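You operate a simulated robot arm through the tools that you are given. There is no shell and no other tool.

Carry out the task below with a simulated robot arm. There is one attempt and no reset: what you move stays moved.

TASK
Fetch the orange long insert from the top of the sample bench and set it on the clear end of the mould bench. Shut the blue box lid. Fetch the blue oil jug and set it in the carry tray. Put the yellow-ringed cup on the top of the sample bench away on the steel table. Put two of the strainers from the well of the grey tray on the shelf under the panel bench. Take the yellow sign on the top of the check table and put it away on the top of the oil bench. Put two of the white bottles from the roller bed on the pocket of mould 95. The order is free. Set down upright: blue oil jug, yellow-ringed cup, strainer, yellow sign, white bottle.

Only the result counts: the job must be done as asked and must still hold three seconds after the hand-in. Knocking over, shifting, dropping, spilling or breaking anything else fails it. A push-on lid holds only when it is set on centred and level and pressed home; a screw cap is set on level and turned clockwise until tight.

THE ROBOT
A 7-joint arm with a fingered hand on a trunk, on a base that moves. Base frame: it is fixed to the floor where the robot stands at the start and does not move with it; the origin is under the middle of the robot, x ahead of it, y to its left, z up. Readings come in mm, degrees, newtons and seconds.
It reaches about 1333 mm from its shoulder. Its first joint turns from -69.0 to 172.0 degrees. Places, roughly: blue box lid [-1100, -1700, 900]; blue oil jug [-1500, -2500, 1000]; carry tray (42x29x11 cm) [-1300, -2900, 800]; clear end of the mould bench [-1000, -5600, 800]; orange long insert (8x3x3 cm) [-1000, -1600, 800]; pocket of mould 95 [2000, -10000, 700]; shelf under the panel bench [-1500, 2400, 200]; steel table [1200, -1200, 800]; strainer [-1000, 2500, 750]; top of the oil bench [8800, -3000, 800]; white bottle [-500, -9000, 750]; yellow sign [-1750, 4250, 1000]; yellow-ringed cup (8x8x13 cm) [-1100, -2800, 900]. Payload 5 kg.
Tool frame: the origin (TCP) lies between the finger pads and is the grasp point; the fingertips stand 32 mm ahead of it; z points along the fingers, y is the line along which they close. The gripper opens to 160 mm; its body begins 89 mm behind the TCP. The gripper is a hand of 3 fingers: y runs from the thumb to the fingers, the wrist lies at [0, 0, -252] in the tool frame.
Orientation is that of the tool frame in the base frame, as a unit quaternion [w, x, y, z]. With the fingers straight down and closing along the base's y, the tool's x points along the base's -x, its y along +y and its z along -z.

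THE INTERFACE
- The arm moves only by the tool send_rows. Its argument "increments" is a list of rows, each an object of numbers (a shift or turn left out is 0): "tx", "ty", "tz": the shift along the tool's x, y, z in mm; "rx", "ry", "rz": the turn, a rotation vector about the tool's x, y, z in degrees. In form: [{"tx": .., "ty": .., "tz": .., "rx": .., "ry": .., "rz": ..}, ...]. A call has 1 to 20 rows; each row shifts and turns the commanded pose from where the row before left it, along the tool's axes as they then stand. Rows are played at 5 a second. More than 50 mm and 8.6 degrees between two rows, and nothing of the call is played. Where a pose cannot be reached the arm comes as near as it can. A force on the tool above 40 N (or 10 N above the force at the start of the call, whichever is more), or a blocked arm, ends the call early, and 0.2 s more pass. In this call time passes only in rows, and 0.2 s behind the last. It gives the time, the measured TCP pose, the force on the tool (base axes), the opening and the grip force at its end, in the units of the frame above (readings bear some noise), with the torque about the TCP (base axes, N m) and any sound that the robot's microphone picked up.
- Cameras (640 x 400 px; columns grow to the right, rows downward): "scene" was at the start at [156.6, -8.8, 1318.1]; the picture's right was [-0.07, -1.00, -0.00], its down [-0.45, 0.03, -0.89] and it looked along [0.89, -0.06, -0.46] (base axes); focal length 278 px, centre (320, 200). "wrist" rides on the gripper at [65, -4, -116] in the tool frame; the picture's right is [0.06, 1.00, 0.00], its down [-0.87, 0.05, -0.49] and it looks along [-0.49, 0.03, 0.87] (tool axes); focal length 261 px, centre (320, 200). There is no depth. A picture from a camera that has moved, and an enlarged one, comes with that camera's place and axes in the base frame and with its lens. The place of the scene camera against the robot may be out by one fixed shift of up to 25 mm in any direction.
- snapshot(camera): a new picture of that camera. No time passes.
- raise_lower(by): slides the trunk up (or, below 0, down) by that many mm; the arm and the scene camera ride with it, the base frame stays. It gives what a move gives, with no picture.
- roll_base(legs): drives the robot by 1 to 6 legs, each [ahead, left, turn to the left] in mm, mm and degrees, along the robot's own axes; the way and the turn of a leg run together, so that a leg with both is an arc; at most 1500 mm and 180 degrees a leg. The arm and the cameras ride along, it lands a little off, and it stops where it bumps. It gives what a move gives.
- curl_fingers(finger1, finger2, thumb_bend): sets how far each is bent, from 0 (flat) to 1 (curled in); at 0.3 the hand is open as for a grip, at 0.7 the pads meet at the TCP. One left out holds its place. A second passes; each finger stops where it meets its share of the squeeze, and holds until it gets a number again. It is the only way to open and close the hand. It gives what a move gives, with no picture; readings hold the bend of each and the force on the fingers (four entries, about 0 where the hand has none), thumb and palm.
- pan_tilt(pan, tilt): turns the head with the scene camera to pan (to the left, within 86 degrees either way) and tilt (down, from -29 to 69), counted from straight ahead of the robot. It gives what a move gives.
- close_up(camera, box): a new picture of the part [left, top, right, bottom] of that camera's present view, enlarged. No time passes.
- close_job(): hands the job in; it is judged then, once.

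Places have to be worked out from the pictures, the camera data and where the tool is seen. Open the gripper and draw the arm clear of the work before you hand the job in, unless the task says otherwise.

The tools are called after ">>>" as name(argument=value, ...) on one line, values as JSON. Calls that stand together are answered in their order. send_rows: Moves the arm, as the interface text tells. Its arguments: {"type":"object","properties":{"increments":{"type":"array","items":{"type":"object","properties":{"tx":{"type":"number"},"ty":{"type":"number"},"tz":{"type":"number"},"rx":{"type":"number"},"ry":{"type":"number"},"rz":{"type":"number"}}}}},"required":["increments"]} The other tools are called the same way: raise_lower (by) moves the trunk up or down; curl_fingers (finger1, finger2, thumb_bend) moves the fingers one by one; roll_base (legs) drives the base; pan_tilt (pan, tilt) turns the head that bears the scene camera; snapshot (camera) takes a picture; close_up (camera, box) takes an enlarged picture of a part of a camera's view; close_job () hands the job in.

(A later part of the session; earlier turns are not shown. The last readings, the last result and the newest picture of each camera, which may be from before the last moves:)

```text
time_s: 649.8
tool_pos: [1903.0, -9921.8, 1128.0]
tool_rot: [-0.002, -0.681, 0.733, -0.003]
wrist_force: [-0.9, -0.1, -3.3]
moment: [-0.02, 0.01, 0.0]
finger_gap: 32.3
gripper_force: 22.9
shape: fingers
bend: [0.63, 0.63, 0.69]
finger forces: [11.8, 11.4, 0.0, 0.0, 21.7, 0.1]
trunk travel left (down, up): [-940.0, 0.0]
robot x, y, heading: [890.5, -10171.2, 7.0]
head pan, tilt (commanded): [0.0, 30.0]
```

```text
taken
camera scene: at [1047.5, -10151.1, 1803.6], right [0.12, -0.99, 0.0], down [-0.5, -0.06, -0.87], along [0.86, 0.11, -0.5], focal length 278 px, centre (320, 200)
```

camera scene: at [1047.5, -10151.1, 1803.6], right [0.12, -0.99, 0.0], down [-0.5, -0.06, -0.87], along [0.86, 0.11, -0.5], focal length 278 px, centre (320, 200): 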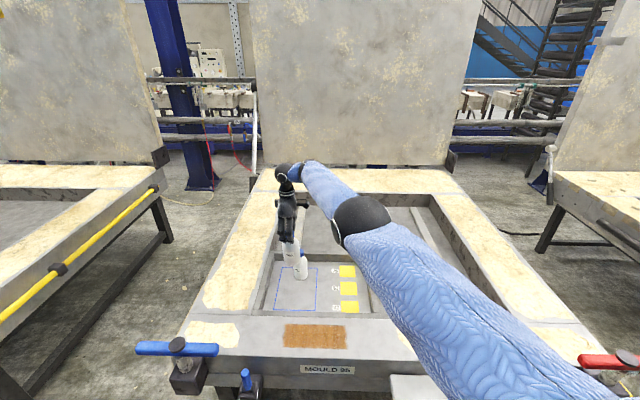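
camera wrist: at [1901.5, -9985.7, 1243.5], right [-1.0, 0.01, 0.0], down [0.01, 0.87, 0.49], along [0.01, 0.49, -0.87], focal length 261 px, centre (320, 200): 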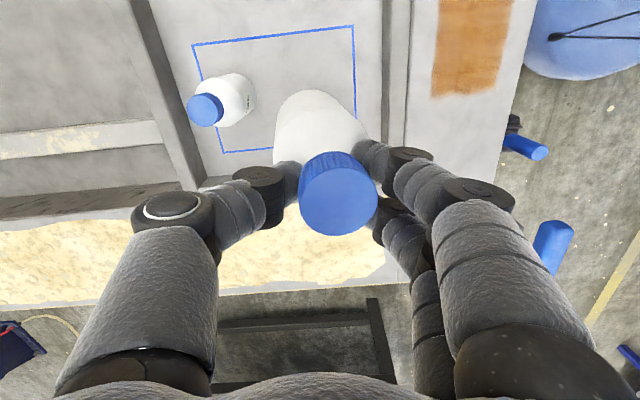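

The bottle hangs over the free part of the outline. Lowering to z≈915.

>>> send_rows(increments=[{"tz": 40}, {"tz": 40}, {"tz": 40}, {"tz": 40}, {"tz": 30}, {"tz": 20}])

>>> close_up(camera="scene", box=[230, 220, 390, 340])

```text
time_s: 651.2
tool_pos: [1889.6, -9926.6, 919.8]
tool_rot: [-0.001, -0.681, 0.732, -0.003]
wrist_force: [1.4, 0.0, -3.1]
moment: [0.09, 0.05, 0.03]
finger_gap: 31.9
gripper_force: 23.7
shape: fingers
bend: [0.63, 0.63, 0.7]
finger forces: [12.5, 12.2, 0.0, 0.0, 22.1, 0.0]
out of reach, approached as far as the arm can: row 5, 6
trunk travel left (down, up): [-940.0, 0.0]
robot x, y, heading: [893.1, -10165.4, 7.2]
head pan, tilt (commanded): [0.0, 30.0]
```

```text
3.33 times, centred on (310, 280) of scene
camera zoom: at [1049.0, -10153.5, 1803.4], right [0.12, -0.99, 0.0], down [-0.5, -0.06, -0.87], along [0.86, 0.11, -0.5], focal length 927 px, centre (353, -67)
```

zoom: 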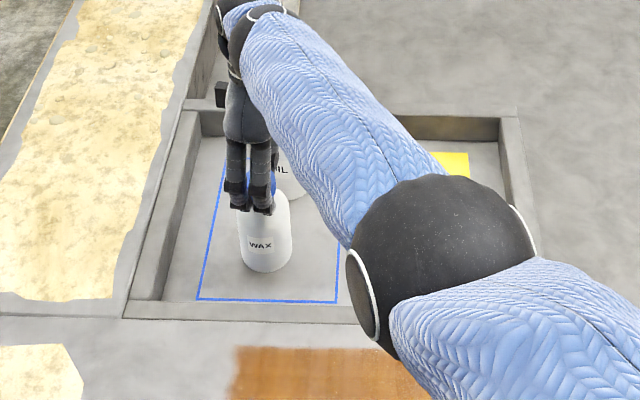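

Now the trunk for the final millimetres.

>>> raise_lower(by=-14)

>>> raise_lower(by=-4)

```text
time_s: 651.8
tool_pos: [1889.2, -9924.8, 906.7]
tool_rot: [-0.002, -0.681, 0.732, -0.003]
wrist_force: [-0.4, -0.1, -3.9]
moment: [0.02, 0.01, -0.02]
finger_gap: 32.0
gripper_force: 23.5
shape: fingers
bend: [0.63, 0.63, 0.7]
finger forces: [12.6, 11.9, 0.1, 0.0, 21.8, 0.0]
trunk travel left (down, up): [-926.0, 14.0]
robot x, y, heading: [892.1, -10164.2, 6.7]
head pan, tilt (commanded): [0.0, 30.0]
```

```text
time_s: 652.4
tool_pos: [1887.4, -9924.1, 903.0]
tool_rot: [-0.001, -0.68, 0.733, -0.004]
wrist_force: [0.0, -0.3, -4.4]
moment: [-0.04, 0.03, 0.02]
finger_gap: 31.7
gripper_force: 23.1
shape: fingers
bend: [0.63, 0.63, 0.7]
finger forces: [12.7, 11.9, 0.0, 0.1, 21.8, 0.1]
trunk travel left (down, up): [-922.0, 18.0]
robot x, y, heading: [893.4, -10165.4, 7.1]
head pan, tilt (commanded): [0.0, 30.0]
```

>>> raise_lower(by=-4)

>>> raise_lower(by=-2)

```text
time_s: 652.9
tool_pos: [1887.7, -9924.8, 899.8]
tool_rot: [-0.003, -0.68, 0.733, -0.004]
wrist_force: [-1.1, -0.3, -3.7]
moment: [0.01, 0.01, -0.01]
finger_gap: 32.0
gripper_force: 23.3
shape: fingers
bend: [0.63, 0.63, 0.7]
finger forces: [12.6, 12.1, 0.0, 0.0, 21.9, 0.1]
trunk travel left (down, up): [-918.0, 22.0]
robot x, y, heading: [894.9, -10165.0, 6.7]
head pan, tilt (commanded): [0.0, 30.0]
```

```text
time_s: 653.4
tool_pos: [1888.4, -9924.7, 898.0]
tool_rot: [-0.001, -0.681, 0.732, -0.003]
wrist_force: [0.7, -0.6, 1.6]
moment: [0.01, 0.05, 0.01]
finger_gap: 32.0
gripper_force: 23.9
shape: fingers
bend: [0.63, 0.63, 0.71]
finger forces: [12.6, 12.3, 0.1, 0.0, 23.3, 0.1]
trunk travel left (down, up): [-916.0, 24.0]
robot x, y, heading: [893.2, -10163.1, 6.9]
head pan, tilt (commanded): [0.0, 30.0]
```

Contact: the bottle's weight is taken by the floor. Releasing and withdrawing up.

>>> curl_fingers(finger1=0.52, finger2=0.52, thumb_bend=0.52)

>>> raise_lower(by=24)

>>> send_rows(increments=[{"tz": -20}, {"tz": -35}, {"tz": -40}, {"tz": -40}])

>>> snapshot(camera="wrist")

>>> close_up(camera="scene", box=[230, 220, 390, 340])

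```text
time_s: 654.4
tool_pos: [1887.3, -9924.9, 897.9]
tool_rot: [-0.002, -0.681, 0.732, -0.002]
wrist_force: [-0.6, -0.3, -0.2]
moment: [0.0, 0.0, -0.02]
finger_gap: 78.3
gripper_force: 0.0
shape: fingers
bend: [0.52, 0.52, 0.52]
finger forces: [0.0, 0.0, 0.0, 0.1, 0.0, 0.1]
trunk travel left (down, up): [-916.0, 24.0]
robot x, y, heading: [892.7, -10164.4, 6.9]
head pan, tilt (commanded): [0.0, 30.0]
```

```text
time_s: 655.1
tool_pos: [1887.9, -9924.4, 920.8]
tool_rot: [-0.002, -0.681, 0.733, -0.003]
wrist_force: [0.1, 0.0, -1.0]
moment: [0.01, 0.01, -0.01]
finger_gap: 78.5
gripper_force: 0.0
shape: fingers
bend: [0.52, 0.52, 0.52]
finger forces: [0.0, 0.1, 0.0, 0.0, 0.0, 0.0]
trunk travel left (down, up): [-940.0, 0.0]
robot x, y, heading: [889.2, -10166.3, 7.0]
head pan, tilt (commanded): [0.0, 30.0]
```

```text
time_s: 656.1
tool_pos: [1886.8, -9921.7, 1059.1]
tool_rot: [-0.002, -0.68, 0.733, -0.003]
wrist_force: [0.1, 0.3, -0.3]
moment: [0.02, -0.01, 0.02]
finger_gap: 78.8
gripper_force: 0.0
shape: fingers
bend: [0.52, 0.52, 0.52]
finger forces: [0.0, 0.0, 0.0, 0.0, 0.0, 0.0]
trunk travel left (down, up): [-940.0, 0.0]
robot x, y, heading: [891.9, -10168.8, 6.7]
head pan, tilt (commanded): [0.0, 30.0]
```

```text
taken
camera wrist: at [1885.2, -9987.7, 1174.8], right [-1.0, 0.01, 0.0], down [0.01, 0.87, 0.49], along [0.01, 0.49, -0.87], focal length 261 px, centre (320, 200)
```

wrist: 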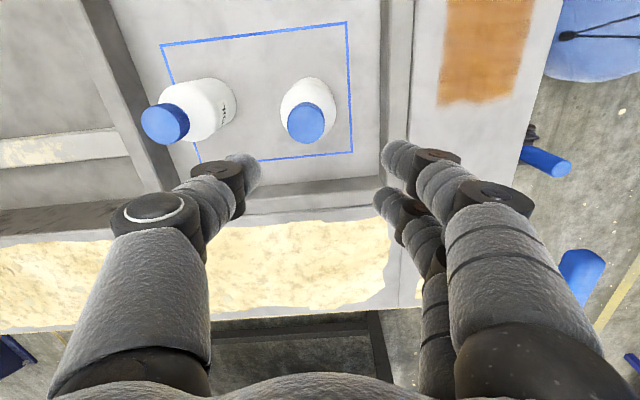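

```text
3.33 times, centred on (310, 280) of scene
camera zoom: at [1047.3, -10151.7, 1803.4], right [0.12, -0.99, 0.0], down [-0.5, -0.06, -0.87], along [0.86, 0.11, -0.5], focal length 927 px, centre (353, -67)
```

zoom: 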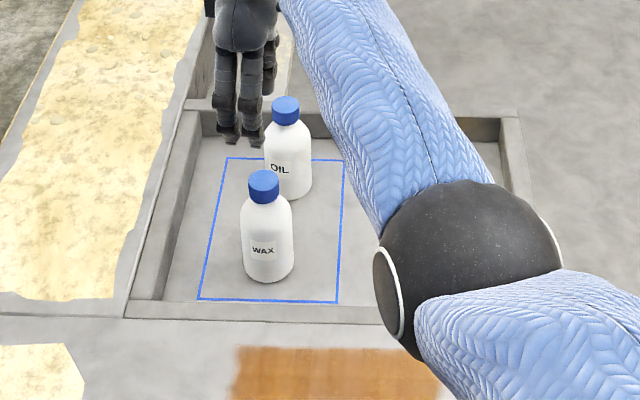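

Both bottles stand upright in mould 95's pocket. Now back to the sample bench for the jug and the cup: I back out, turn around, and slide up the aisle.

>>> roll_base(legs=[[-250, 0, 0], [0, 520, 0], [0, 0, -90], [0, 0, -91], [-260, 0, 0]])

>>> roll_base(legs=[[0, -1400, 0], [0, -1400, 0], [0, -1400, 0], [0, -1400, 0]])

>>> snapshot(camera="scene")

```text
time_s: 669.7
tool_pos: [-154.3, -9885.3, 1058.9]
tool_rot: [-0.003, 0.736, 0.677, 0.002]
wrist_force: [0.8, 0.4, -0.7]
moment: [0.0, 0.0, -0.05]
finger_gap: 78.7
gripper_force: 0.1
shape: fingers
bend: [0.52, 0.52, 0.52]
finger forces: [0.0, 0.1, 0.0, 0.0, 0.1, 0.0]
trunk travel left (down, up): [-940.0, 0.0]
robot x, y, heading: [840.1, -9650.2, -173.6]
head pan, tilt (commanded): [0.0, 30.0]
```

```text
time_s: 696.4
tool_pos: [-819.0, -4338.5, 1057.2]
tool_rot: [-0.002, 0.733, 0.68, 0.001]
wrist_force: [0.5, -0.3, -1.0]
moment: [0.01, 0.04, -0.01]
finger_gap: 78.6
gripper_force: 0.0
shape: fingers
bend: [0.52, 0.52, 0.52]
finger forces: [0.0, 0.1, 0.1, 0.0, 0.1, 0.0]
trunk travel left (down, up): [-940.0, 0.0]
robot x, y, heading: [176.6, -4097.9, -173.2]
head pan, tilt (commanded): [0.0, 30.0]
```

```text
taken
camera scene: at [49.6, -4118.7, 1803.4], right [-0.12, 0.99, 0.0], down [0.5, 0.06, -0.87], along [-0.86, -0.1, -0.5], focal length 278 px, centre (320, 200)
```

scene: 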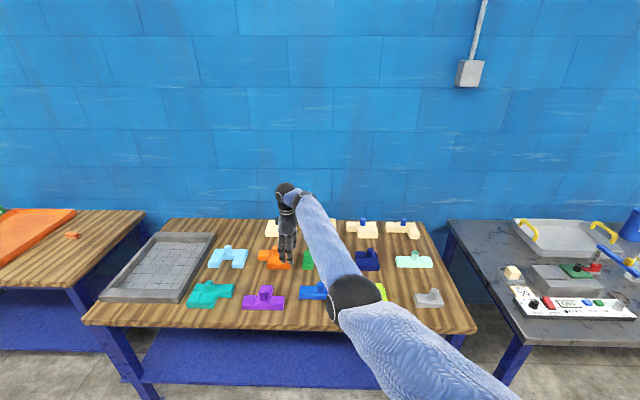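

I back up 220 mm so the hand stays off the bench, and continue up to the cup and jug.

>>> roll_base(legs=[[-220, 0, 0], [0, -1200, 0]])

>>> pan_tilt(pan=0, tilt=32)

>>> snapshot(camera="scene")

>>> close_up(camera="scene", box=[180, 160, 460, 320])

```text
time_s: 703.8
tool_pos: [-745.5, -3114.1, 1058.0]
tool_rot: [-0.002, 0.735, 0.678, 0.002]
wrist_force: [-0.3, -0.3, -0.1]
moment: [0.03, 0.02, 0.01]
finger_gap: 78.9
gripper_force: 0.1
shape: fingers
bend: [0.52, 0.52, 0.52]
finger forces: [0.0, 0.0, 0.0, 0.0, 0.0, 0.0]
trunk travel left (down, up): [-940.0, 0.0]
robot x, y, heading: [249.0, -2877.9, -173.6]
head pan, tilt (commanded): [0.0, 30.0]
```

```text
time_s: 704.4
tool_pos: [-745.2, -3112.6, 1057.5]
tool_rot: [-0.002, 0.735, 0.678, 0.001]
wrist_force: [0.1, -0.6, 0.4]
moment: [-0.01, -0.02, -0.01]
finger_gap: 79.0
gripper_force: 0.0
shape: fingers
bend: [0.52, 0.52, 0.52]
finger forces: [0.0, 0.0, 0.1, 0.1, 0.1, 0.1]
trunk travel left (down, up): [-940.0, 0.0]
robot x, y, heading: [250.6, -2878.4, -173.4]
head pan, tilt (commanded): [0.0, 32.0]
```

```text
taken
camera scene: at [126.2, -2897.4, 1800.3], right [-0.11, 0.99, 0.0], down [0.53, 0.06, -0.85], along [-0.84, -0.1, -0.53], focal length 278 px, centre (320, 200)
```

scene: 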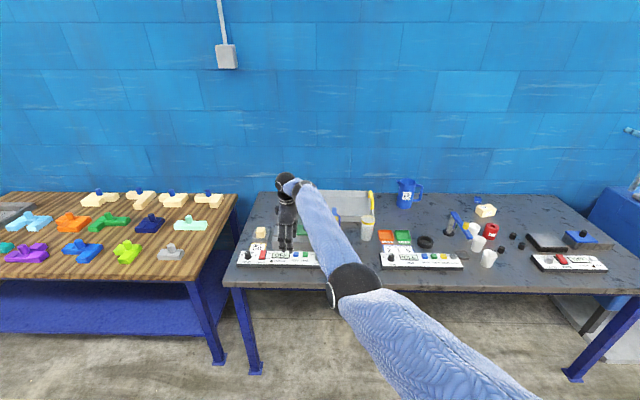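

```text
2.29 times, centred on (320, 240) of scene
camera zoom: at [126.2, -2897.4, 1800.3], right [-0.11, 0.99, 0.0], down [0.53, 0.06, -0.85], along [-0.84, -0.1, -0.53], focal length 636 px, centre (320, 109)
```

zoom: 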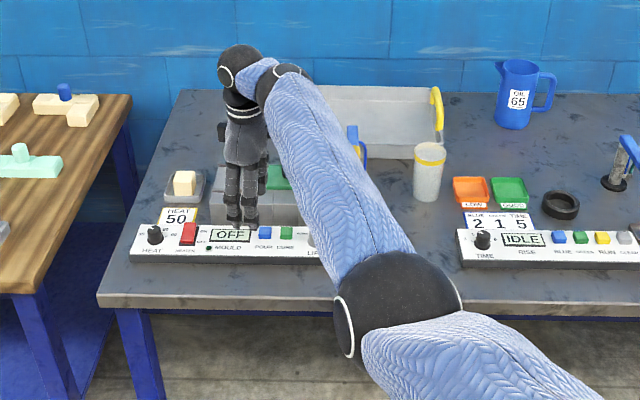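

The cup (yellow ring) stands near (−1025, −2808) and the jug near (−1362, −2566). I raise the hand and bring it over the cup for a top view.

>>> send_rows(increments=[{"tz": -25}, {"tz": -25}])

>>> roll_base(legs=[[0, -330, 0], [180, 0, 0]])

>>> snapshot(camera="wrist")

>>> snapshot(camera="scene")

```text
time_s: 705.0
tool_pos: [-745.7, -3114.1, 1107.4]
tool_rot: [-0.003, 0.735, 0.679, 0.002]
wrist_force: [-0.1, -0.2, -0.2]
moment: [-0.01, -0.02, 0.01]
finger_gap: 78.7
gripper_force: 0.0
shape: fingers
bend: [0.52, 0.52, 0.52]
finger forces: [0.0, 0.0, 0.0, 0.1, 0.1, 0.1]
trunk travel left (down, up): [-940.0, 0.0]
robot x, y, heading: [249.4, -2877.4, -173.4]
head pan, tilt (commanded): [0.0, 32.0]
```

```text
time_s: 708.3
tool_pos: [-959.5, -2805.9, 1106.3]
tool_rot: [-0.003, 0.734, 0.679, 0.002]
wrist_force: [0.6, 0.7, -1.3]
moment: [0.02, -0.02, 0.0]
finger_gap: 78.7
gripper_force: 0.1
shape: fingers
bend: [0.52, 0.52, 0.52]
finger forces: [0.1, 0.0, 0.1, 0.0, 0.0, 0.1]
trunk travel left (down, up): [-940.0, 0.0]
robot x, y, heading: [33.6, -2575.3, -173.7]
head pan, tilt (commanded): [0.0, 32.0]
```

```text
taken
camera wrist: at [-959.3, -2742.6, 1223.4], right [1.0, -0.02, 0.0], down [-0.02, -0.87, 0.49], along [-0.01, -0.49, -0.87], focal length 261 px, centre (320, 200)
```

wrist: 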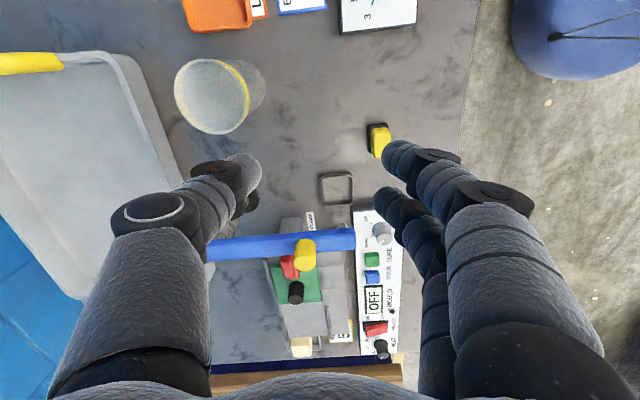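

```text
taken
camera scene: at [-90.2, -2589.9, 1800.3], right [-0.11, 0.99, 0.0], down [0.53, 0.06, -0.85], along [-0.84, -0.1, -0.53], focal length 278 px, centre (320, 200)
```

scene: 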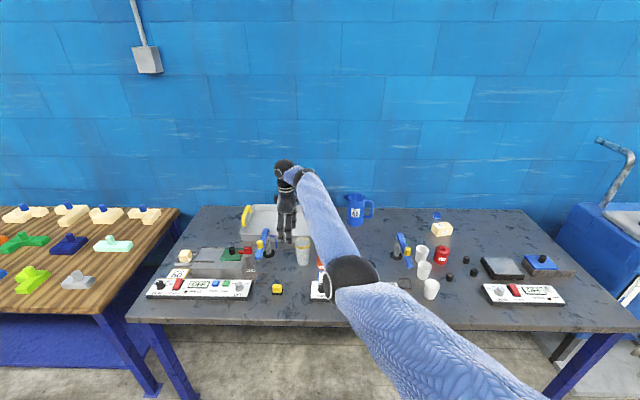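

The tray wall is close behind the cup, so it's better to close along y. I roll the hand back +90° (camera on the robot side) and look again.

>>> send_rows(increments=[{"rz": 8.2}, {"rz": 8.2}, {"rz": 8.2}, {"rz": 8.2}, {"rz": 8.2}, {"rz": 8.2}, {"rz": 8.2}, {"rz": 8.2}, {"rz": 8.2}, {"rz": 8.2}, {"rz": 4}])

>>> curl_fingers(finger1=0.42, finger2=0.42, thumb_bend=0.42)

>>> snapshot(camera="wrist")

```text
time_s: 710.7
tool_pos: [-960.0, -2806.9, 1107.2]
tool_rot: [-0.004, 1.0, -0.006, -0.001]
wrist_force: [-0.4, 0.3, 0.5]
moment: [0.02, 0.0, 0.0]
finger_gap: 78.6
gripper_force: 0.1
shape: fingers
bend: [0.52, 0.52, 0.52]
finger forces: [0.0, 0.0, 0.0, 0.0, 0.0, 0.1]
trunk travel left (down, up): [-940.0, 0.0]
robot x, y, heading: [35.7, -2571.8, -173.7]
head pan, tilt (commanded): [0.0, 32.0]
```

```text
time_s: 711.7
tool_pos: [-959.7, -2806.8, 1107.4]
tool_rot: [-0.004, 1.0, -0.005, 0.0]
wrist_force: [-0.6, 0.1, -0.2]
moment: [-0.03, 0.0, 0.0]
finger_gap: 119.4
gripper_force: 0.1
shape: fingers
bend: [0.42, 0.42, 0.42]
finger forces: [0.0, 0.0, 0.1, 0.0, 0.0, 0.0]
trunk travel left (down, up): [-940.0, 0.0]
robot x, y, heading: [34.3, -2575.0, -173.4]
head pan, tilt (commanded): [0.0, 32.0]
```

```text
taken
camera wrist: at [-895.0, -2804.6, 1223.4], right [0.05, -1.0, -0.01], down [-0.87, -0.05, 0.49], along [-0.49, -0.02, -0.87], focal length 261 px, centre (320, 200)
```

wrist: 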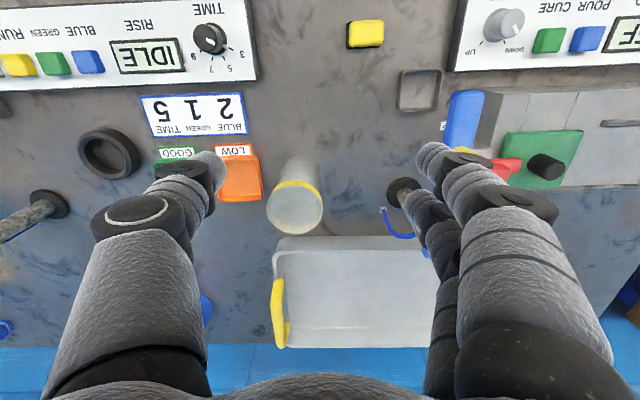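

Triangulating both views: the cup is at about (−1074, −2780), rim at z≈930–960. I roll ahead 112 mm, adjust sideways, and lower to z≈1030 for a closer look.

>>> roll_base(legs=[[112, 0, 0]])

>>> send_rows(increments=[{"ty": -20}, {"ty": -19}, {"tz": 35}, {"tz": 35}])

>>> snapshot(camera="wrist")

```text
time_s: 712.9
tool_pos: [-1071.0, -2819.5, 1107.8]
tool_rot: [-0.003, 1.0, -0.006, -0.001]
wrist_force: [0.0, -0.8, 0.3]
moment: [0.01, -0.01, 0.03]
finger_gap: 119.5
gripper_force: 0.0
shape: fingers
bend: [0.42, 0.42, 0.42]
finger forces: [0.1, 0.1, 0.0, 0.0, 0.0, 0.1]
trunk travel left (down, up): [-940.0, 0.0]
robot x, y, heading: [-75.6, -2586.8, -173.2]
head pan, tilt (commanded): [0.0, 32.0]
```

```text
time_s: 713.9
tool_pos: [-1070.1, -2780.5, 1037.6]
tool_rot: [-0.002, 1.0, -0.006, -0.001]
wrist_force: [-0.3, -0.4, 0.8]
moment: [0.05, 0.01, -0.01]
finger_gap: 119.5
gripper_force: 0.1
shape: fingers
bend: [0.42, 0.42, 0.42]
finger forces: [0.0, 0.1, 0.0, 0.0, 0.0, 0.0]
trunk travel left (down, up): [-940.0, 0.0]
robot x, y, heading: [-75.6, -2584.3, -173.4]
head pan, tilt (commanded): [0.0, 32.0]
```

```text
taken
camera wrist: at [-1004.5, -2777.9, 1153.6], right [0.05, -1.0, -0.01], down [-0.87, -0.05, 0.49], along [-0.49, -0.02, -0.87], focal length 261 px, centre (320, 200)
```

wrist: 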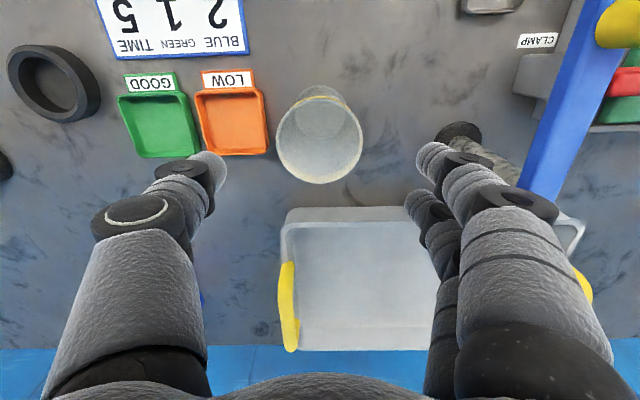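

The cup is open, empty and exactly below the hand (rim ≈ z 937). I narrow the fingers slightly and descend to z≈927 around the rim.

>>> curl_fingers(finger1=0.45, finger2=0.45, thumb_bend=0.45)

>>> send_rows(increments=[{"tz": 30}, {"tz": 30}])

>>> snapshot(camera="wrist")

```text
time_s: 714.9
tool_pos: [-1068.9, -2781.7, 1038.3]
tool_rot: [-0.002, 1.0, -0.004, 0.0]
wrist_force: [-0.4, 0.1, 0.1]
moment: [-0.01, -0.01, -0.02]
finger_gap: 108.4
gripper_force: 0.1
shape: fingers
bend: [0.45, 0.45, 0.45]
finger forces: [0.0, 0.0, 0.0, 0.0, 0.0, 0.0]
trunk travel left (down, up): [-940.0, 0.0]
robot x, y, heading: [-77.6, -2584.5, -173.5]
head pan, tilt (commanded): [0.0, 32.0]
```

```text
time_s: 715.5
tool_pos: [-1072.1, -2781.5, 976.8]
tool_rot: [-0.003, 1.0, -0.006, -0.001]
wrist_force: [0.2, -0.3, 0.5]
moment: [-0.01, -0.02, 0.0]
finger_gap: 108.5
gripper_force: 0.1
shape: fingers
bend: [0.45, 0.45, 0.45]
finger forces: [0.0, 0.1, 0.1, 0.0, 0.1, 0.0]
trunk travel left (down, up): [-940.0, 0.0]
robot x, y, heading: [-73.6, -2585.3, -173.4]
head pan, tilt (commanded): [0.0, 32.0]
```

```text
taken
camera wrist: at [-1006.4, -2778.2, 1092.0], right [0.05, -1.0, -0.01], down [-0.87, -0.05, 0.49], along [-0.49, -0.02, -0.87], focal length 261 px, centre (320, 200)
```

wrist: 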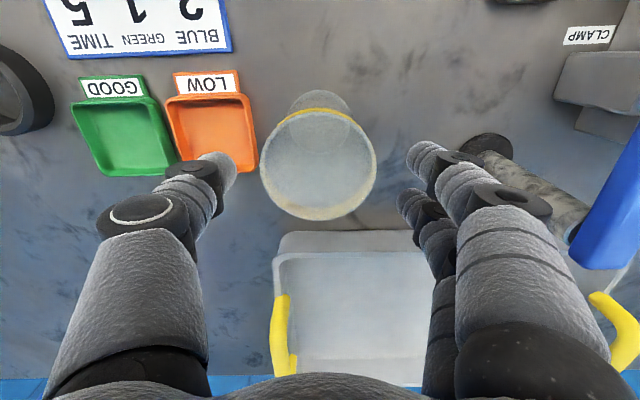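

The rim (Ø≈80) is at z≈924, well centred. I descend another 68 mm so the pads sit on the upper wall.

>>> send_rows(increments=[{"tz": 25}, {"tz": 20}, {"tz": 13}, {"tz": 10}])

>>> snapshot(camera="wrist")

```text
time_s: 716.5
tool_pos: [-1070.3, -2779.9, 907.8]
tool_rot: [-0.003, 1.0, -0.004, -0.001]
wrist_force: [-0.3, -1.4, -0.2]
moment: [0.0, 0.01, -0.04]
finger_gap: 108.5
gripper_force: 0.1
shape: fingers
bend: [0.45, 0.45, 0.45]
finger forces: [0.0, 0.0, 0.0, 0.0, 0.0, 0.1]
trunk travel left (down, up): [-940.0, 0.0]
robot x, y, heading: [-73.0, -2586.2, -173.5]
head pan, tilt (commanded): [0.0, 32.0]
```

```text
taken
camera wrist: at [-1005.0, -2777.5, 1023.9], right [0.05, -1.0, -0.01], down [-0.87, -0.05, 0.49], along [-0.49, -0.02, -0.87], focal length 261 px, centre (320, 200)
```

wrist: 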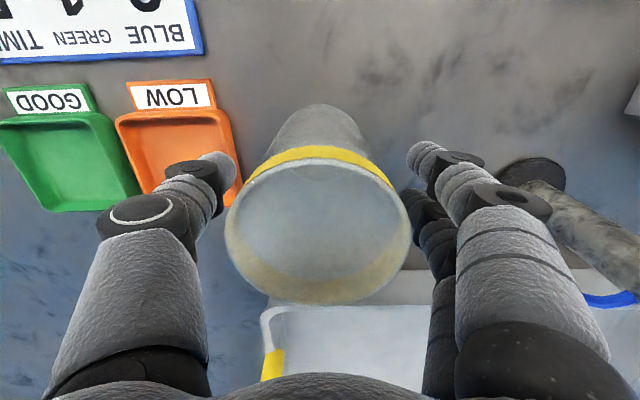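

The fingers surround the upper cup wall. Closing gently.

>>> curl_fingers(finger1=0.62, finger2=0.62, thumb_bend=0.62)

>>> snapshot(camera="wrist")

```text
time_s: 717.5
tool_pos: [-1071.1, -2780.3, 908.1]
tool_rot: [-0.003, 1.0, -0.006, -0.001]
wrist_force: [-0.5, -0.5, 0.1]
moment: [-0.02, -0.03, 0.02]
finger_gap: 65.8
gripper_force: 12.0
shape: fingers
bend: [0.56, 0.56, 0.58]
finger forces: [5.8, 6.3, 0.0, 0.0, 11.7, 0.0]
trunk travel left (down, up): [-940.0, 0.0]
robot x, y, heading: [-76.5, -2585.0, -173.3]
head pan, tilt (commanded): [0.0, 32.0]
```

```text
taken
camera wrist: at [-1004.8, -2777.6, 1024.4], right [0.05, -1.0, -0.01], down [-0.87, -0.05, 0.49], along [-0.49, -0.02, -0.87], focal length 261 px, centre (320, 200)
```

wrist: 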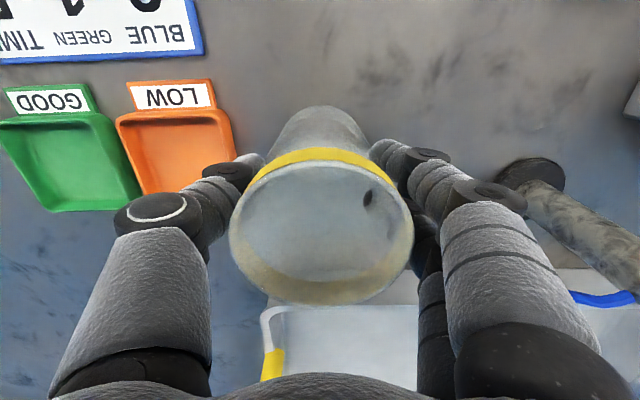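

Gripped (≈12 N). Lifting slowly.

>>> send_rows(increments=[{"tz": -10}, {"tz": -20}, {"tz": -30}])

>>> snapshot(camera="wrist")

>>> snapshot(camera="scene")

```text
time_s: 718.3
tool_pos: [-1071.9, -2781.0, 970.4]
tool_rot: [-0.004, 1.0, -0.006, 0.0]
wrist_force: [-0.3, -0.4, -1.5]
moment: [0.02, 0.01, -0.02]
finger_gap: 65.5
gripper_force: 11.9
shape: fingers
bend: [0.56, 0.56, 0.58]
finger forces: [5.8, 6.3, 0.0, 0.0, 11.6, 0.0]
trunk travel left (down, up): [-940.0, 0.0]
robot x, y, heading: [-76.0, -2580.6, -173.2]
head pan, tilt (commanded): [0.0, 32.0]
```

```text
taken
camera wrist: at [-1006.7, -2778.0, 1086.7], right [0.05, -1.0, -0.01], down [-0.87, -0.05, 0.49], along [-0.49, -0.02, -0.87], focal length 261 px, centre (320, 200)
```

wrist: 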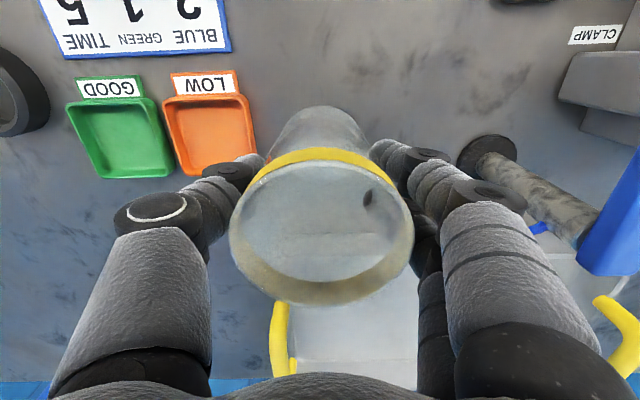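

```text
taken
camera scene: at [-199.0, -2602.7, 1800.3], right [-0.11, 0.99, 0.0], down [0.53, 0.06, -0.85], along [-0.84, -0.1, -0.53], focal length 278 px, centre (320, 200)
```

scene: 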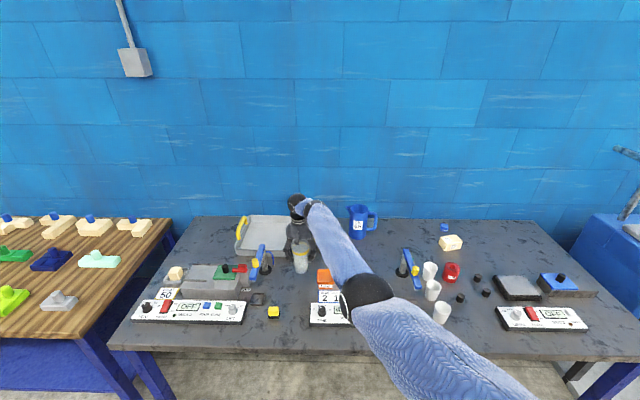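

The cup is held upright. I raise it, back into the aisle, and turn left to face the steel table side.

>>> send_rows(increments=[{"tz": -35}, {"tz": -40}, {"tz": -40}])

>>> roll_base(legs=[[-380, 0, 0], [0, 0, 90], [0, 0, 88], [-330, 0, 0]])

>>> pan_tilt(pan=35, tilt=25)

>>> snapshot(camera="scene")

```text
time_s: 719.1
tool_pos: [-1069.3, -2780.5, 1086.1]
tool_rot: [-0.003, 1.0, -0.005, -0.001]
wrist_force: [-0.4, -0.7, -0.5]
moment: [0.0, -0.01, -0.02]
finger_gap: 65.4
gripper_force: 11.8
shape: fingers
bend: [0.56, 0.56, 0.58]
finger forces: [5.8, 6.3, 0.0, 0.1, 11.6, 0.0]
trunk travel left (down, up): [-940.0, 0.0]
robot x, y, heading: [-75.8, -2584.8, -173.5]
head pan, tilt (commanded): [0.0, 32.0]
```

```text
time_s: 730.8
tool_pos: [975.0, -2408.8, 1087.0]
tool_rot: [0.001, 0.026, 1.0, -0.004]
wrist_force: [0.2, -0.9, 0.0]
moment: [0.0, 0.03, 0.02]
finger_gap: 64.4
gripper_force: 11.0
shape: fingers
bend: [0.57, 0.56, 0.58]
finger forces: [5.5, 6.1, 0.0, 0.0, 10.9, 0.0]
trunk travel left (down, up): [-940.0, 0.0]
robot x, y, heading: [-27.4, -2563.6, 4.1]
head pan, tilt (commanded): [0.0, 32.0]
```

```text
time_s: 731.8
tool_pos: [974.6, -2408.5, 1086.7]
tool_rot: [0.001, 0.026, 1.0, -0.003]
wrist_force: [-0.8, -0.5, 0.4]
moment: [0.02, -0.03, -0.03]
finger_gap: 64.3
gripper_force: 11.5
shape: fingers
bend: [0.57, 0.56, 0.58]
finger forces: [5.4, 6.1, 0.0, 0.1, 10.9, 0.0]
trunk travel left (down, up): [-940.0, 0.0]
robot x, y, heading: [-25.5, -2565.7, 4.1]
head pan, tilt (commanded): [35.0, 25.0]
```

```text
taken
camera scene: at [110.0, -2505.8, 1811.4], right [0.63, -0.77, 0.0], down [-0.33, -0.27, -0.91], along [0.7, 0.57, -0.42], focal length 278 px, centre (320, 200)
```

scene: 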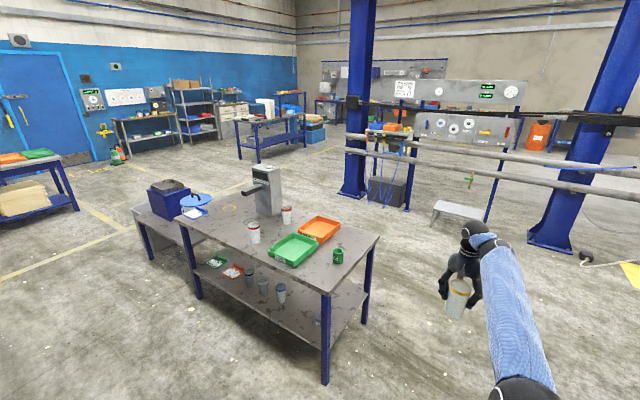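

>>> close_up(camera="scene", box=[160, 160, 400, 320])

```text
2.50 times, centred on (280, 240) of scene
camera zoom: at [110.0, -2505.8, 1811.4], right [0.63, -0.77, 0.0], down [-0.33, -0.27, -0.91], along [0.7, 0.57, -0.42], focal length 695 px, centre (420, 100)
```

zoom: 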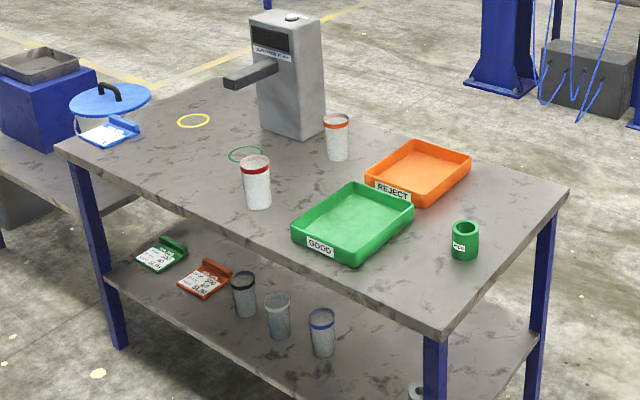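

The table top has coloured position circles — a yellow one near the far-left corner (≈1140, −720), obviously the home of the yellow-ringed cup. I back up a bit, straighten, and slide up the aisle toward it.

>>> roll_base(legs=[[-230, 0, 0], [0, 0, -5], [0, 900, 0], [0, 820, 0]])

>>> pan_tilt(pan=-5, tilt=30)

>>> snapshot(camera="scene")

>>> snapshot(camera="wrist")

```text
time_s: 742.4
tool_pos: [728.3, -747.6, 1086.8]
tool_rot: [0.0, 0.049, 0.999, -0.004]
wrist_force: [-1.1, -0.2, 0.7]
moment: [-0.03, -0.02, 0.01]
finger_gap: 64.5
gripper_force: 11.4
shape: fingers
bend: [0.57, 0.56, 0.58]
finger forces: [5.5, 6.1, 0.1, 0.0, 11.0, 0.0]
trunk travel left (down, up): [-940.0, 0.0]
robot x, y, heading: [-278.0, -856.8, 1.6]
head pan, tilt (commanded): [35.0, 25.0]
```

```text
time_s: 743.4
tool_pos: [726.7, -747.6, 1086.5]
tool_rot: [0.001, 0.049, 0.999, -0.004]
wrist_force: [0.4, 0.0, -0.1]
moment: [0.02, 0.0, 0.03]
finger_gap: 64.4
gripper_force: 11.0
shape: fingers
bend: [0.57, 0.56, 0.58]
finger forces: [5.5, 6.2, 0.1, 0.0, 11.0, 0.0]
trunk travel left (down, up): [-940.0, 0.0]
robot x, y, heading: [-279.6, -856.2, 1.6]
head pan, tilt (commanded): [-5.0, 30.0]
```

```text
taken
camera scene: at [-125.5, -862.4, 1803.4], right [-0.06, -1.0, 0.0], down [-0.5, 0.03, -0.87], along [0.86, -0.05, -0.5], focal length 278 px, centre (320, 200)
```

scene: 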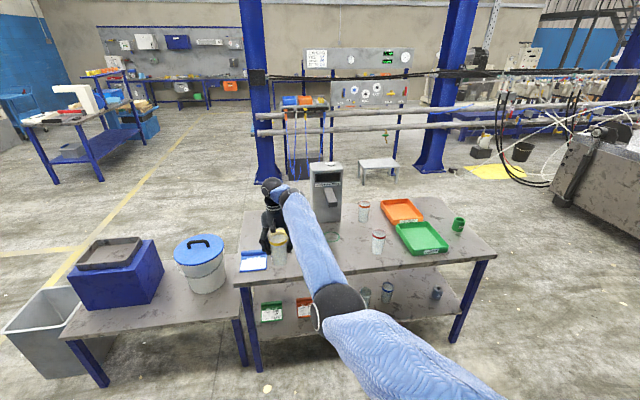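

```text
taken
camera wrist: at [662.0, -744.3, 1202.1], right [0.04, 1.0, -0.01], down [0.87, -0.03, 0.49], along [0.49, -0.02, -0.87], focal length 261 px, centre (320, 200)
```

wrist: 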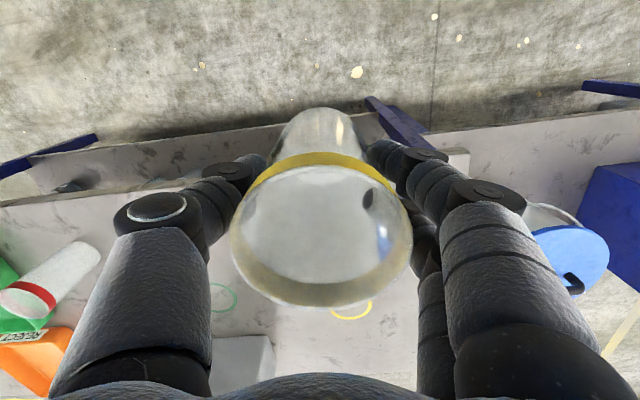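

The yellow circle is ahead at about (1140, −697). I advance 330 mm and 45 mm left, then check.

>>> roll_base(legs=[[330, 42, 0]])

>>> snapshot(camera="wrist")

>>> close_up(camera="scene", box=[160, 170, 440, 340])

```text
time_s: 745.7
tool_pos: [1065.0, -691.4, 1085.5]
tool_rot: [0.0, 0.047, 0.999, -0.003]
wrist_force: [-0.7, 0.5, -0.3]
moment: [0.03, 0.04, -0.01]
finger_gap: 64.5
gripper_force: 11.6
shape: fingers
bend: [0.57, 0.56, 0.58]
finger forces: [5.5, 6.2, 0.0, 0.0, 11.0, 0.0]
trunk travel left (down, up): [-940.0, 0.0]
robot x, y, heading: [57.5, -802.2, 2.1]
head pan, tilt (commanded): [-5.0, 30.0]
```

```text
taken
camera wrist: at [999.0, -689.1, 1201.9], right [0.03, 1.0, -0.01], down [0.87, -0.02, 0.49], along [0.49, -0.02, -0.87], focal length 261 px, centre (320, 200)
```

wrist: 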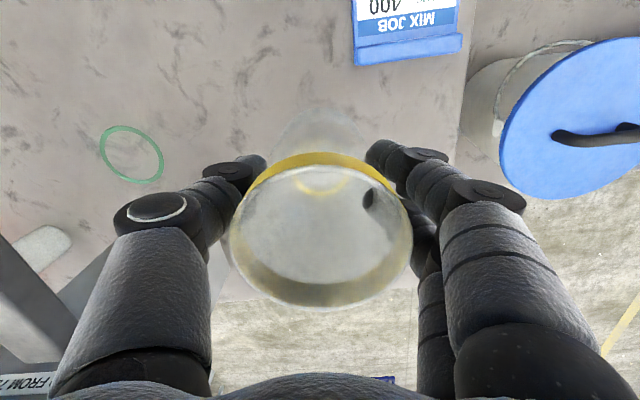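

```text
2.29 times, centred on (300, 255) of scene
camera zoom: at [212.1, -810.1, 1803.4], right [-0.06, -1.0, 0.0], down [-0.5, 0.03, -0.87], along [0.86, -0.05, -0.5], focal length 636 px, centre (366, 74)
```

zoom: 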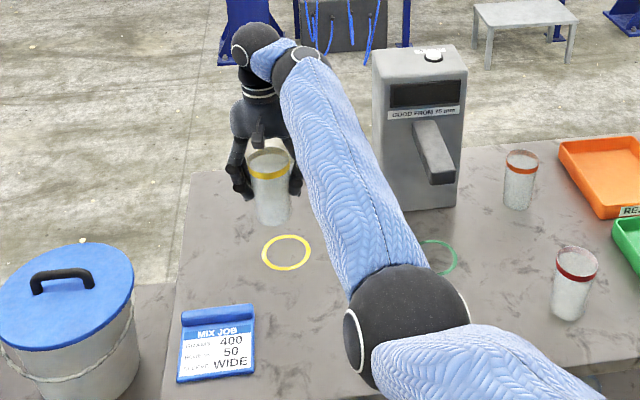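

The yellow circle lies at about (1156, −696), seen through the cup. I roll ahead 90 mm and lower partway.

>>> roll_base(legs=[[90, -5, 0]])

>>> send_rows(increments=[{"tz": 35}, {"tz": 35}, {"tz": 30}])

>>> snapshot(camera="wrist")

>>> close_up(camera="scene", box=[200, 180, 400, 320])

```text
time_s: 746.8
tool_pos: [1155.3, -693.6, 1084.2]
tool_rot: [-0.001, 0.047, 0.999, -0.003]
wrist_force: [-0.1, -0.3, -0.8]
moment: [-0.04, 0.01, -0.02]
finger_gap: 64.6
gripper_force: 11.5
shape: fingers
bend: [0.57, 0.56, 0.58]
finger forces: [5.5, 6.2, 0.1, 0.0, 11.1, 0.0]
trunk travel left (down, up): [-940.0, 0.0]
robot x, y, heading: [148.2, -805.9, 2.0]
head pan, tilt (commanded): [-5.0, 30.0]
```

```text
time_s: 747.6
tool_pos: [1154.3, -695.0, 985.3]
tool_rot: [0.002, 0.046, 0.999, -0.002]
wrist_force: [0.1, 0.1, 0.0]
moment: [0.0, 0.0, 0.0]
finger_gap: 64.4
gripper_force: 11.6
shape: fingers
bend: [0.57, 0.56, 0.58]
finger forces: [5.5, 6.1, 0.0, 0.0, 10.9, 0.0]
trunk travel left (down, up): [-940.0, 0.0]
robot x, y, heading: [145.9, -806.5, 1.9]
head pan, tilt (commanded): [-5.0, 30.0]
```

```text
taken
camera wrist: at [1089.2, -692.2, 1101.5], right [0.03, 1.0, -0.01], down [0.87, -0.02, 0.49], along [0.49, -0.02, -0.87], focal length 261 px, centre (320, 200)
```

wrist: 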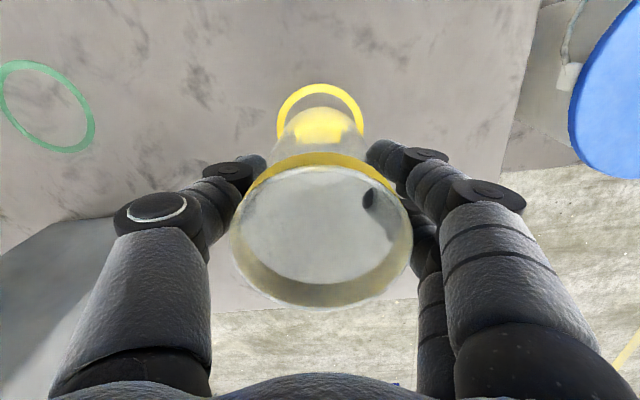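

```text
2.86 times, centred on (300, 250) of scene
camera zoom: at [301.9, -812.8, 1803.5], right [-0.06, -1.0, 0.0], down [-0.5, 0.03, -0.87], along [0.86, -0.05, -0.5], focal length 794 px, centre (377, 57)
```

zoom: 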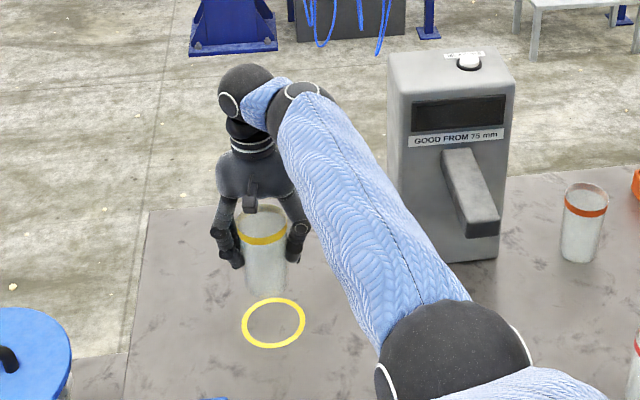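

The cup is right above the yellow circle. Lowering to near contact.

>>> send_rows(increments=[{"tx": -4, "tz": 20}, {"tz": 18}, {"tz": 12}])

>>> snapshot(camera="wrist")

```text
time_s: 748.4
tool_pos: [1158.0, -696.7, 935.0]
tool_rot: [0.001, 0.047, 0.999, -0.004]
wrist_force: [0.3, -0.2, 0.1]
moment: [0.0, 0.0, -0.05]
finger_gap: 64.3
gripper_force: 11.7
shape: fingers
bend: [0.57, 0.56, 0.58]
finger forces: [5.6, 6.1, 0.1, 0.1, 10.9, 0.1]
trunk travel left (down, up): [-940.0, 0.0]
robot x, y, heading: [146.5, -804.3, 1.8]
head pan, tilt (commanded): [-5.0, 30.0]
```

```text
taken
camera wrist: at [1093.3, -693.7, 1051.5], right [0.03, 1.0, -0.01], down [0.87, -0.02, 0.49], along [0.49, -0.02, -0.87], focal length 261 px, centre (320, 200)
```

wrist: 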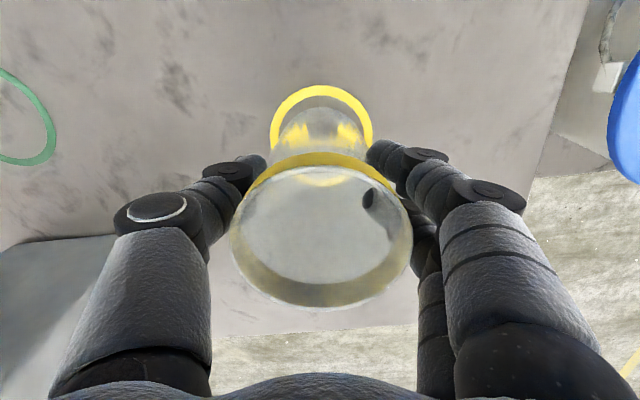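

Concentric with the circle. I lower in small steps to contact.

>>> send_rows(increments=[{"tz": 4}, {"tz": 4}])

>>> send_rows(increments=[{"tz": 3}, {"tz": 2}])

```text
time_s: 749.0
tool_pos: [1158.4, -697.0, 927.7]
tool_rot: [0.001, 0.047, 0.999, -0.003]
wrist_force: [-0.1, 0.2, 0.3]
moment: [-0.02, -0.02, 0.02]
finger_gap: 64.2
gripper_force: 10.6
shape: fingers
bend: [0.57, 0.56, 0.58]
finger forces: [5.4, 6.1, 0.0, 0.0, 10.9, 0.1]
trunk travel left (down, up): [-940.0, 0.0]
robot x, y, heading: [146.9, -808.9, 2.0]
head pan, tilt (commanded): [-5.0, 30.0]
```

```text
time_s: 749.6
tool_pos: [1157.6, -695.9, 923.1]
tool_rot: [0.001, 0.047, 0.999, -0.003]
wrist_force: [0.6, 0.6, -0.9]
moment: [-0.03, -0.01, -0.01]
finger_gap: 64.2
gripper_force: 11.0
shape: fingers
bend: [0.57, 0.56, 0.58]
finger forces: [5.6, 6.1, 0.0, 0.1, 10.9, 0.0]
trunk travel left (down, up): [-940.0, 0.0]
robot x, y, heading: [150.0, -807.5, 1.8]
head pan, tilt (commanded): [-5.0, 30.0]
```

>>> send_rows(increments=[{"tz": 2.5}, {"tz": 2.5}])

>>> close_up(camera="scene", box=[220, 200, 360, 310])

```text
time_s: 750.2
tool_pos: [1158.5, -695.9, 917.5]
tool_rot: [0.001, 0.047, 0.999, -0.003]
wrist_force: [-0.4, 0.1, 0.5]
moment: [0.03, 0.03, -0.01]
finger_gap: 64.3
gripper_force: 11.2
shape: fingers
bend: [0.57, 0.56, 0.58]
finger forces: [5.5, 6.1, 0.0, 0.1, 10.9, 0.0]
trunk travel left (down, up): [-940.0, 0.0]
robot x, y, heading: [146.0, -807.3, 1.9]
head pan, tilt (commanded): [-5.0, 30.0]
```

```text
3.64 times, centred on (290, 255) of scene
camera zoom: at [302.2, -812.5, 1803.4], right [-0.06, -1.0, 0.0], down [-0.5, 0.03, -0.87], along [0.86, -0.05, -0.5], focal length 1011 px, centre (429, 0)
```

zoom: 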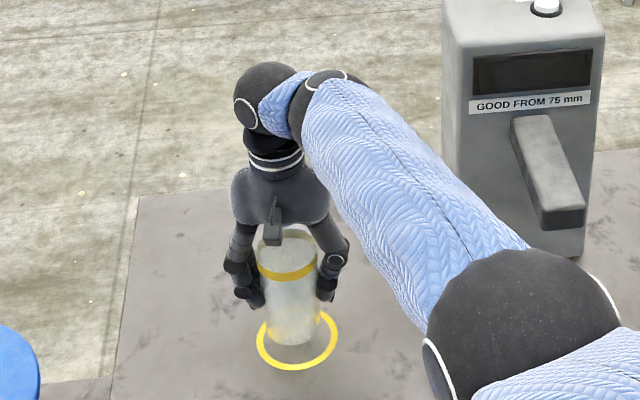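

Almost there; continue with small steps.

>>> send_rows(increments=[{"tz": 2}, {"tz": 2}])

>>> send_rows(increments=[{"tz": 2}, {"tz": 1.5}])

```text
time_s: 750.8
tool_pos: [1159.0, -694.6, 914.8]
tool_rot: [0.001, 0.047, 0.999, -0.003]
wrist_force: [0.6, 1.0, -0.3]
moment: [-0.01, 0.01, -0.03]
finger_gap: 64.3
gripper_force: 11.4
shape: fingers
bend: [0.57, 0.56, 0.58]
finger forces: [5.5, 6.0, 0.0, 0.1, 10.8, 0.0]
trunk travel left (down, up): [-940.0, 0.0]
robot x, y, heading: [146.9, -804.6, 2.0]
head pan, tilt (commanded): [-5.0, 30.0]
```

```text
time_s: 751.4
tool_pos: [1158.9, -695.6, 911.9]
tool_rot: [0.001, 0.047, 0.999, -0.004]
wrist_force: [0.6, 0.0, -0.7]
moment: [0.04, 0.01, 0.02]
finger_gap: 64.1
gripper_force: 11.6
shape: fingers
bend: [0.57, 0.56, 0.58]
finger forces: [5.5, 6.1, 0.0, 0.0, 10.8, 0.0]
trunk travel left (down, up): [-940.0, 0.0]
robot x, y, heading: [147.9, -805.7, 2.0]
head pan, tilt (commanded): [-5.0, 30.0]
```

>>> send_rows(increments=[{"tz": 2}, {"tz": 2}])

>>> send_rows(increments=[{"tz": 2}, {"tz": 2}])

>>> snapshot(camera="wrist")

```text
time_s: 752.0
tool_pos: [1158.3, -694.9, 906.7]
tool_rot: [0.001, 0.047, 0.999, -0.004]
wrist_force: [-0.7, -0.4, -0.6]
moment: [-0.01, -0.01, -0.02]
finger_gap: 64.3
gripper_force: 10.7
shape: fingers
bend: [0.57, 0.56, 0.58]
finger forces: [5.5, 6.2, 0.0, 0.0, 10.8, 0.1]
trunk travel left (down, up): [-940.0, 0.0]
robot x, y, heading: [150.0, -810.2, 1.8]
head pan, tilt (commanded): [-5.0, 30.0]
```

```text
time_s: 752.6
tool_pos: [1159.1, -695.3, 901.7]
tool_rot: [0.0, 0.047, 0.999, -0.003]
wrist_force: [0.3, 0.2, 0.2]
moment: [0.0, 0.01, 0.02]
finger_gap: 64.1
gripper_force: 11.5
shape: fingers
bend: [0.57, 0.56, 0.58]
finger forces: [5.5, 6.2, 0.1, 0.1, 10.9, 0.0]
trunk travel left (down, up): [-940.0, 0.0]
robot x, y, heading: [144.8, -804.8, 1.7]
head pan, tilt (commanded): [-5.0, 30.0]
```

```text
taken
camera wrist: at [1093.2, -692.4, 1018.3], right [0.03, 1.0, -0.01], down [0.87, -0.02, 0.49], along [0.49, -0.02, -0.87], focal length 261 px, centre (320, 200)
```

wrist: 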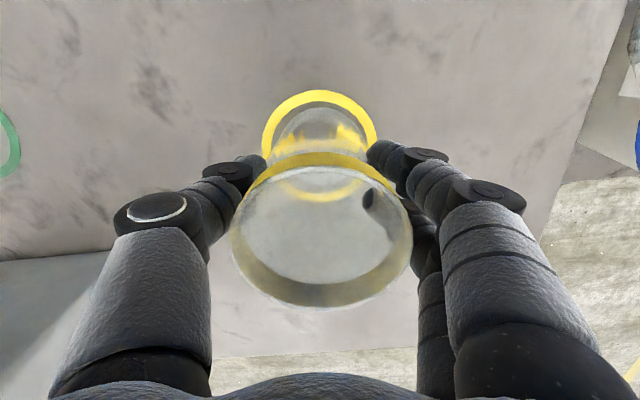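

The circle's scale suggests ~10 mm more to go. Continue.

>>> send_rows(increments=[{"tz": 2}, {"tz": 2}])

>>> send_rows(increments=[{"tz": 2}, {"tz": 2}])

```text
time_s: 753.2
tool_pos: [1159.3, -695.1, 897.8]
tool_rot: [0.0, 0.046, 0.999, -0.004]
wrist_force: [0.5, 0.8, -1.2]
moment: [0.01, -0.01, -0.02]
finger_gap: 64.2
gripper_force: 11.0
shape: fingers
bend: [0.57, 0.56, 0.58]
finger forces: [5.6, 6.1, 0.0, 0.0, 10.8, 0.0]
trunk travel left (down, up): [-940.0, 0.0]
robot x, y, heading: [144.0, -808.9, 2.1]
head pan, tilt (commanded): [-5.0, 30.0]
```

```text
time_s: 753.8
tool_pos: [1159.7, -696.2, 894.8]
tool_rot: [0.001, 0.048, 0.999, -0.003]
wrist_force: [-1.0, -0.8, -0.8]
moment: [0.02, 0.0, 0.02]
finger_gap: 64.3
gripper_force: 11.0
shape: fingers
bend: [0.57, 0.56, 0.58]
finger forces: [5.5, 6.1, 0.0, 0.0, 10.8, 0.0]
trunk travel left (down, up): [-940.0, 0.0]
robot x, y, heading: [148.0, -805.4, 2.0]
head pan, tilt (commanded): [-5.0, 30.0]
```

>>> send_rows(increments=[{"tz": 2}, {"tz": 2}])

>>> send_rows(increments=[{"tz": 2}, {"tz": 1.5}])

>>> close_up(camera="scene", box=[240, 230, 330, 310])

```text
time_s: 754.4
tool_pos: [1159.9, -696.2, 890.5]
tool_rot: [0.001, 0.047, 0.999, -0.004]
wrist_force: [-0.1, -0.2, -1.4]
moment: [-0.01, 0.02, -0.02]
finger_gap: 64.1
gripper_force: 10.9
shape: fingers
bend: [0.57, 0.56, 0.58]
finger forces: [5.4, 6.1, 0.0, 0.0, 10.7, 0.0]
trunk travel left (down, up): [-940.0, 0.0]
robot x, y, heading: [147.3, -808.9, 1.6]
head pan, tilt (commanded): [-5.0, 30.0]
```

```text
time_s: 755.0
tool_pos: [1159.0, -695.6, 888.1]
tool_rot: [0.001, 0.047, 0.999, -0.004]
wrist_force: [0.1, -0.2, 0.7]
moment: [0.01, 0.02, -0.02]
finger_gap: 64.3
gripper_force: 11.6
shape: fingers
bend: [0.57, 0.56, 0.58]
finger forces: [5.5, 6.2, 0.1, 0.0, 10.9, 0.0]
trunk travel left (down, up): [-940.0, 0.0]
robot x, y, heading: [144.8, -806.7, 1.7]
head pan, tilt (commanded): [-5.0, 30.0]
```

```text
5.00 times, centred on (285, 270) of scene
camera zoom: at [302.0, -812.5, 1803.5], right [-0.06, -1.0, 0.0], down [-0.5, 0.03, -0.87], along [0.86, -0.05, -0.5], focal length 1390 px, centre (495, -150)
```

zoom: 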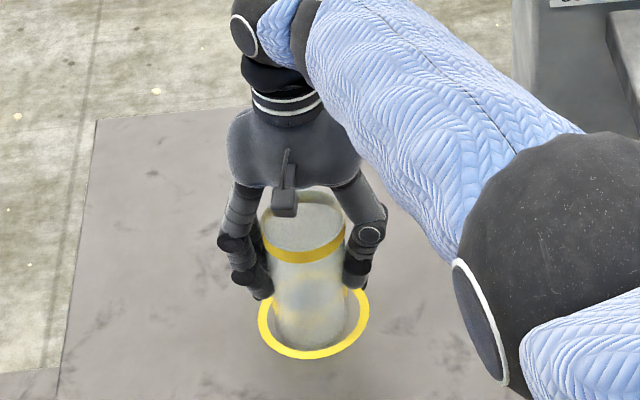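

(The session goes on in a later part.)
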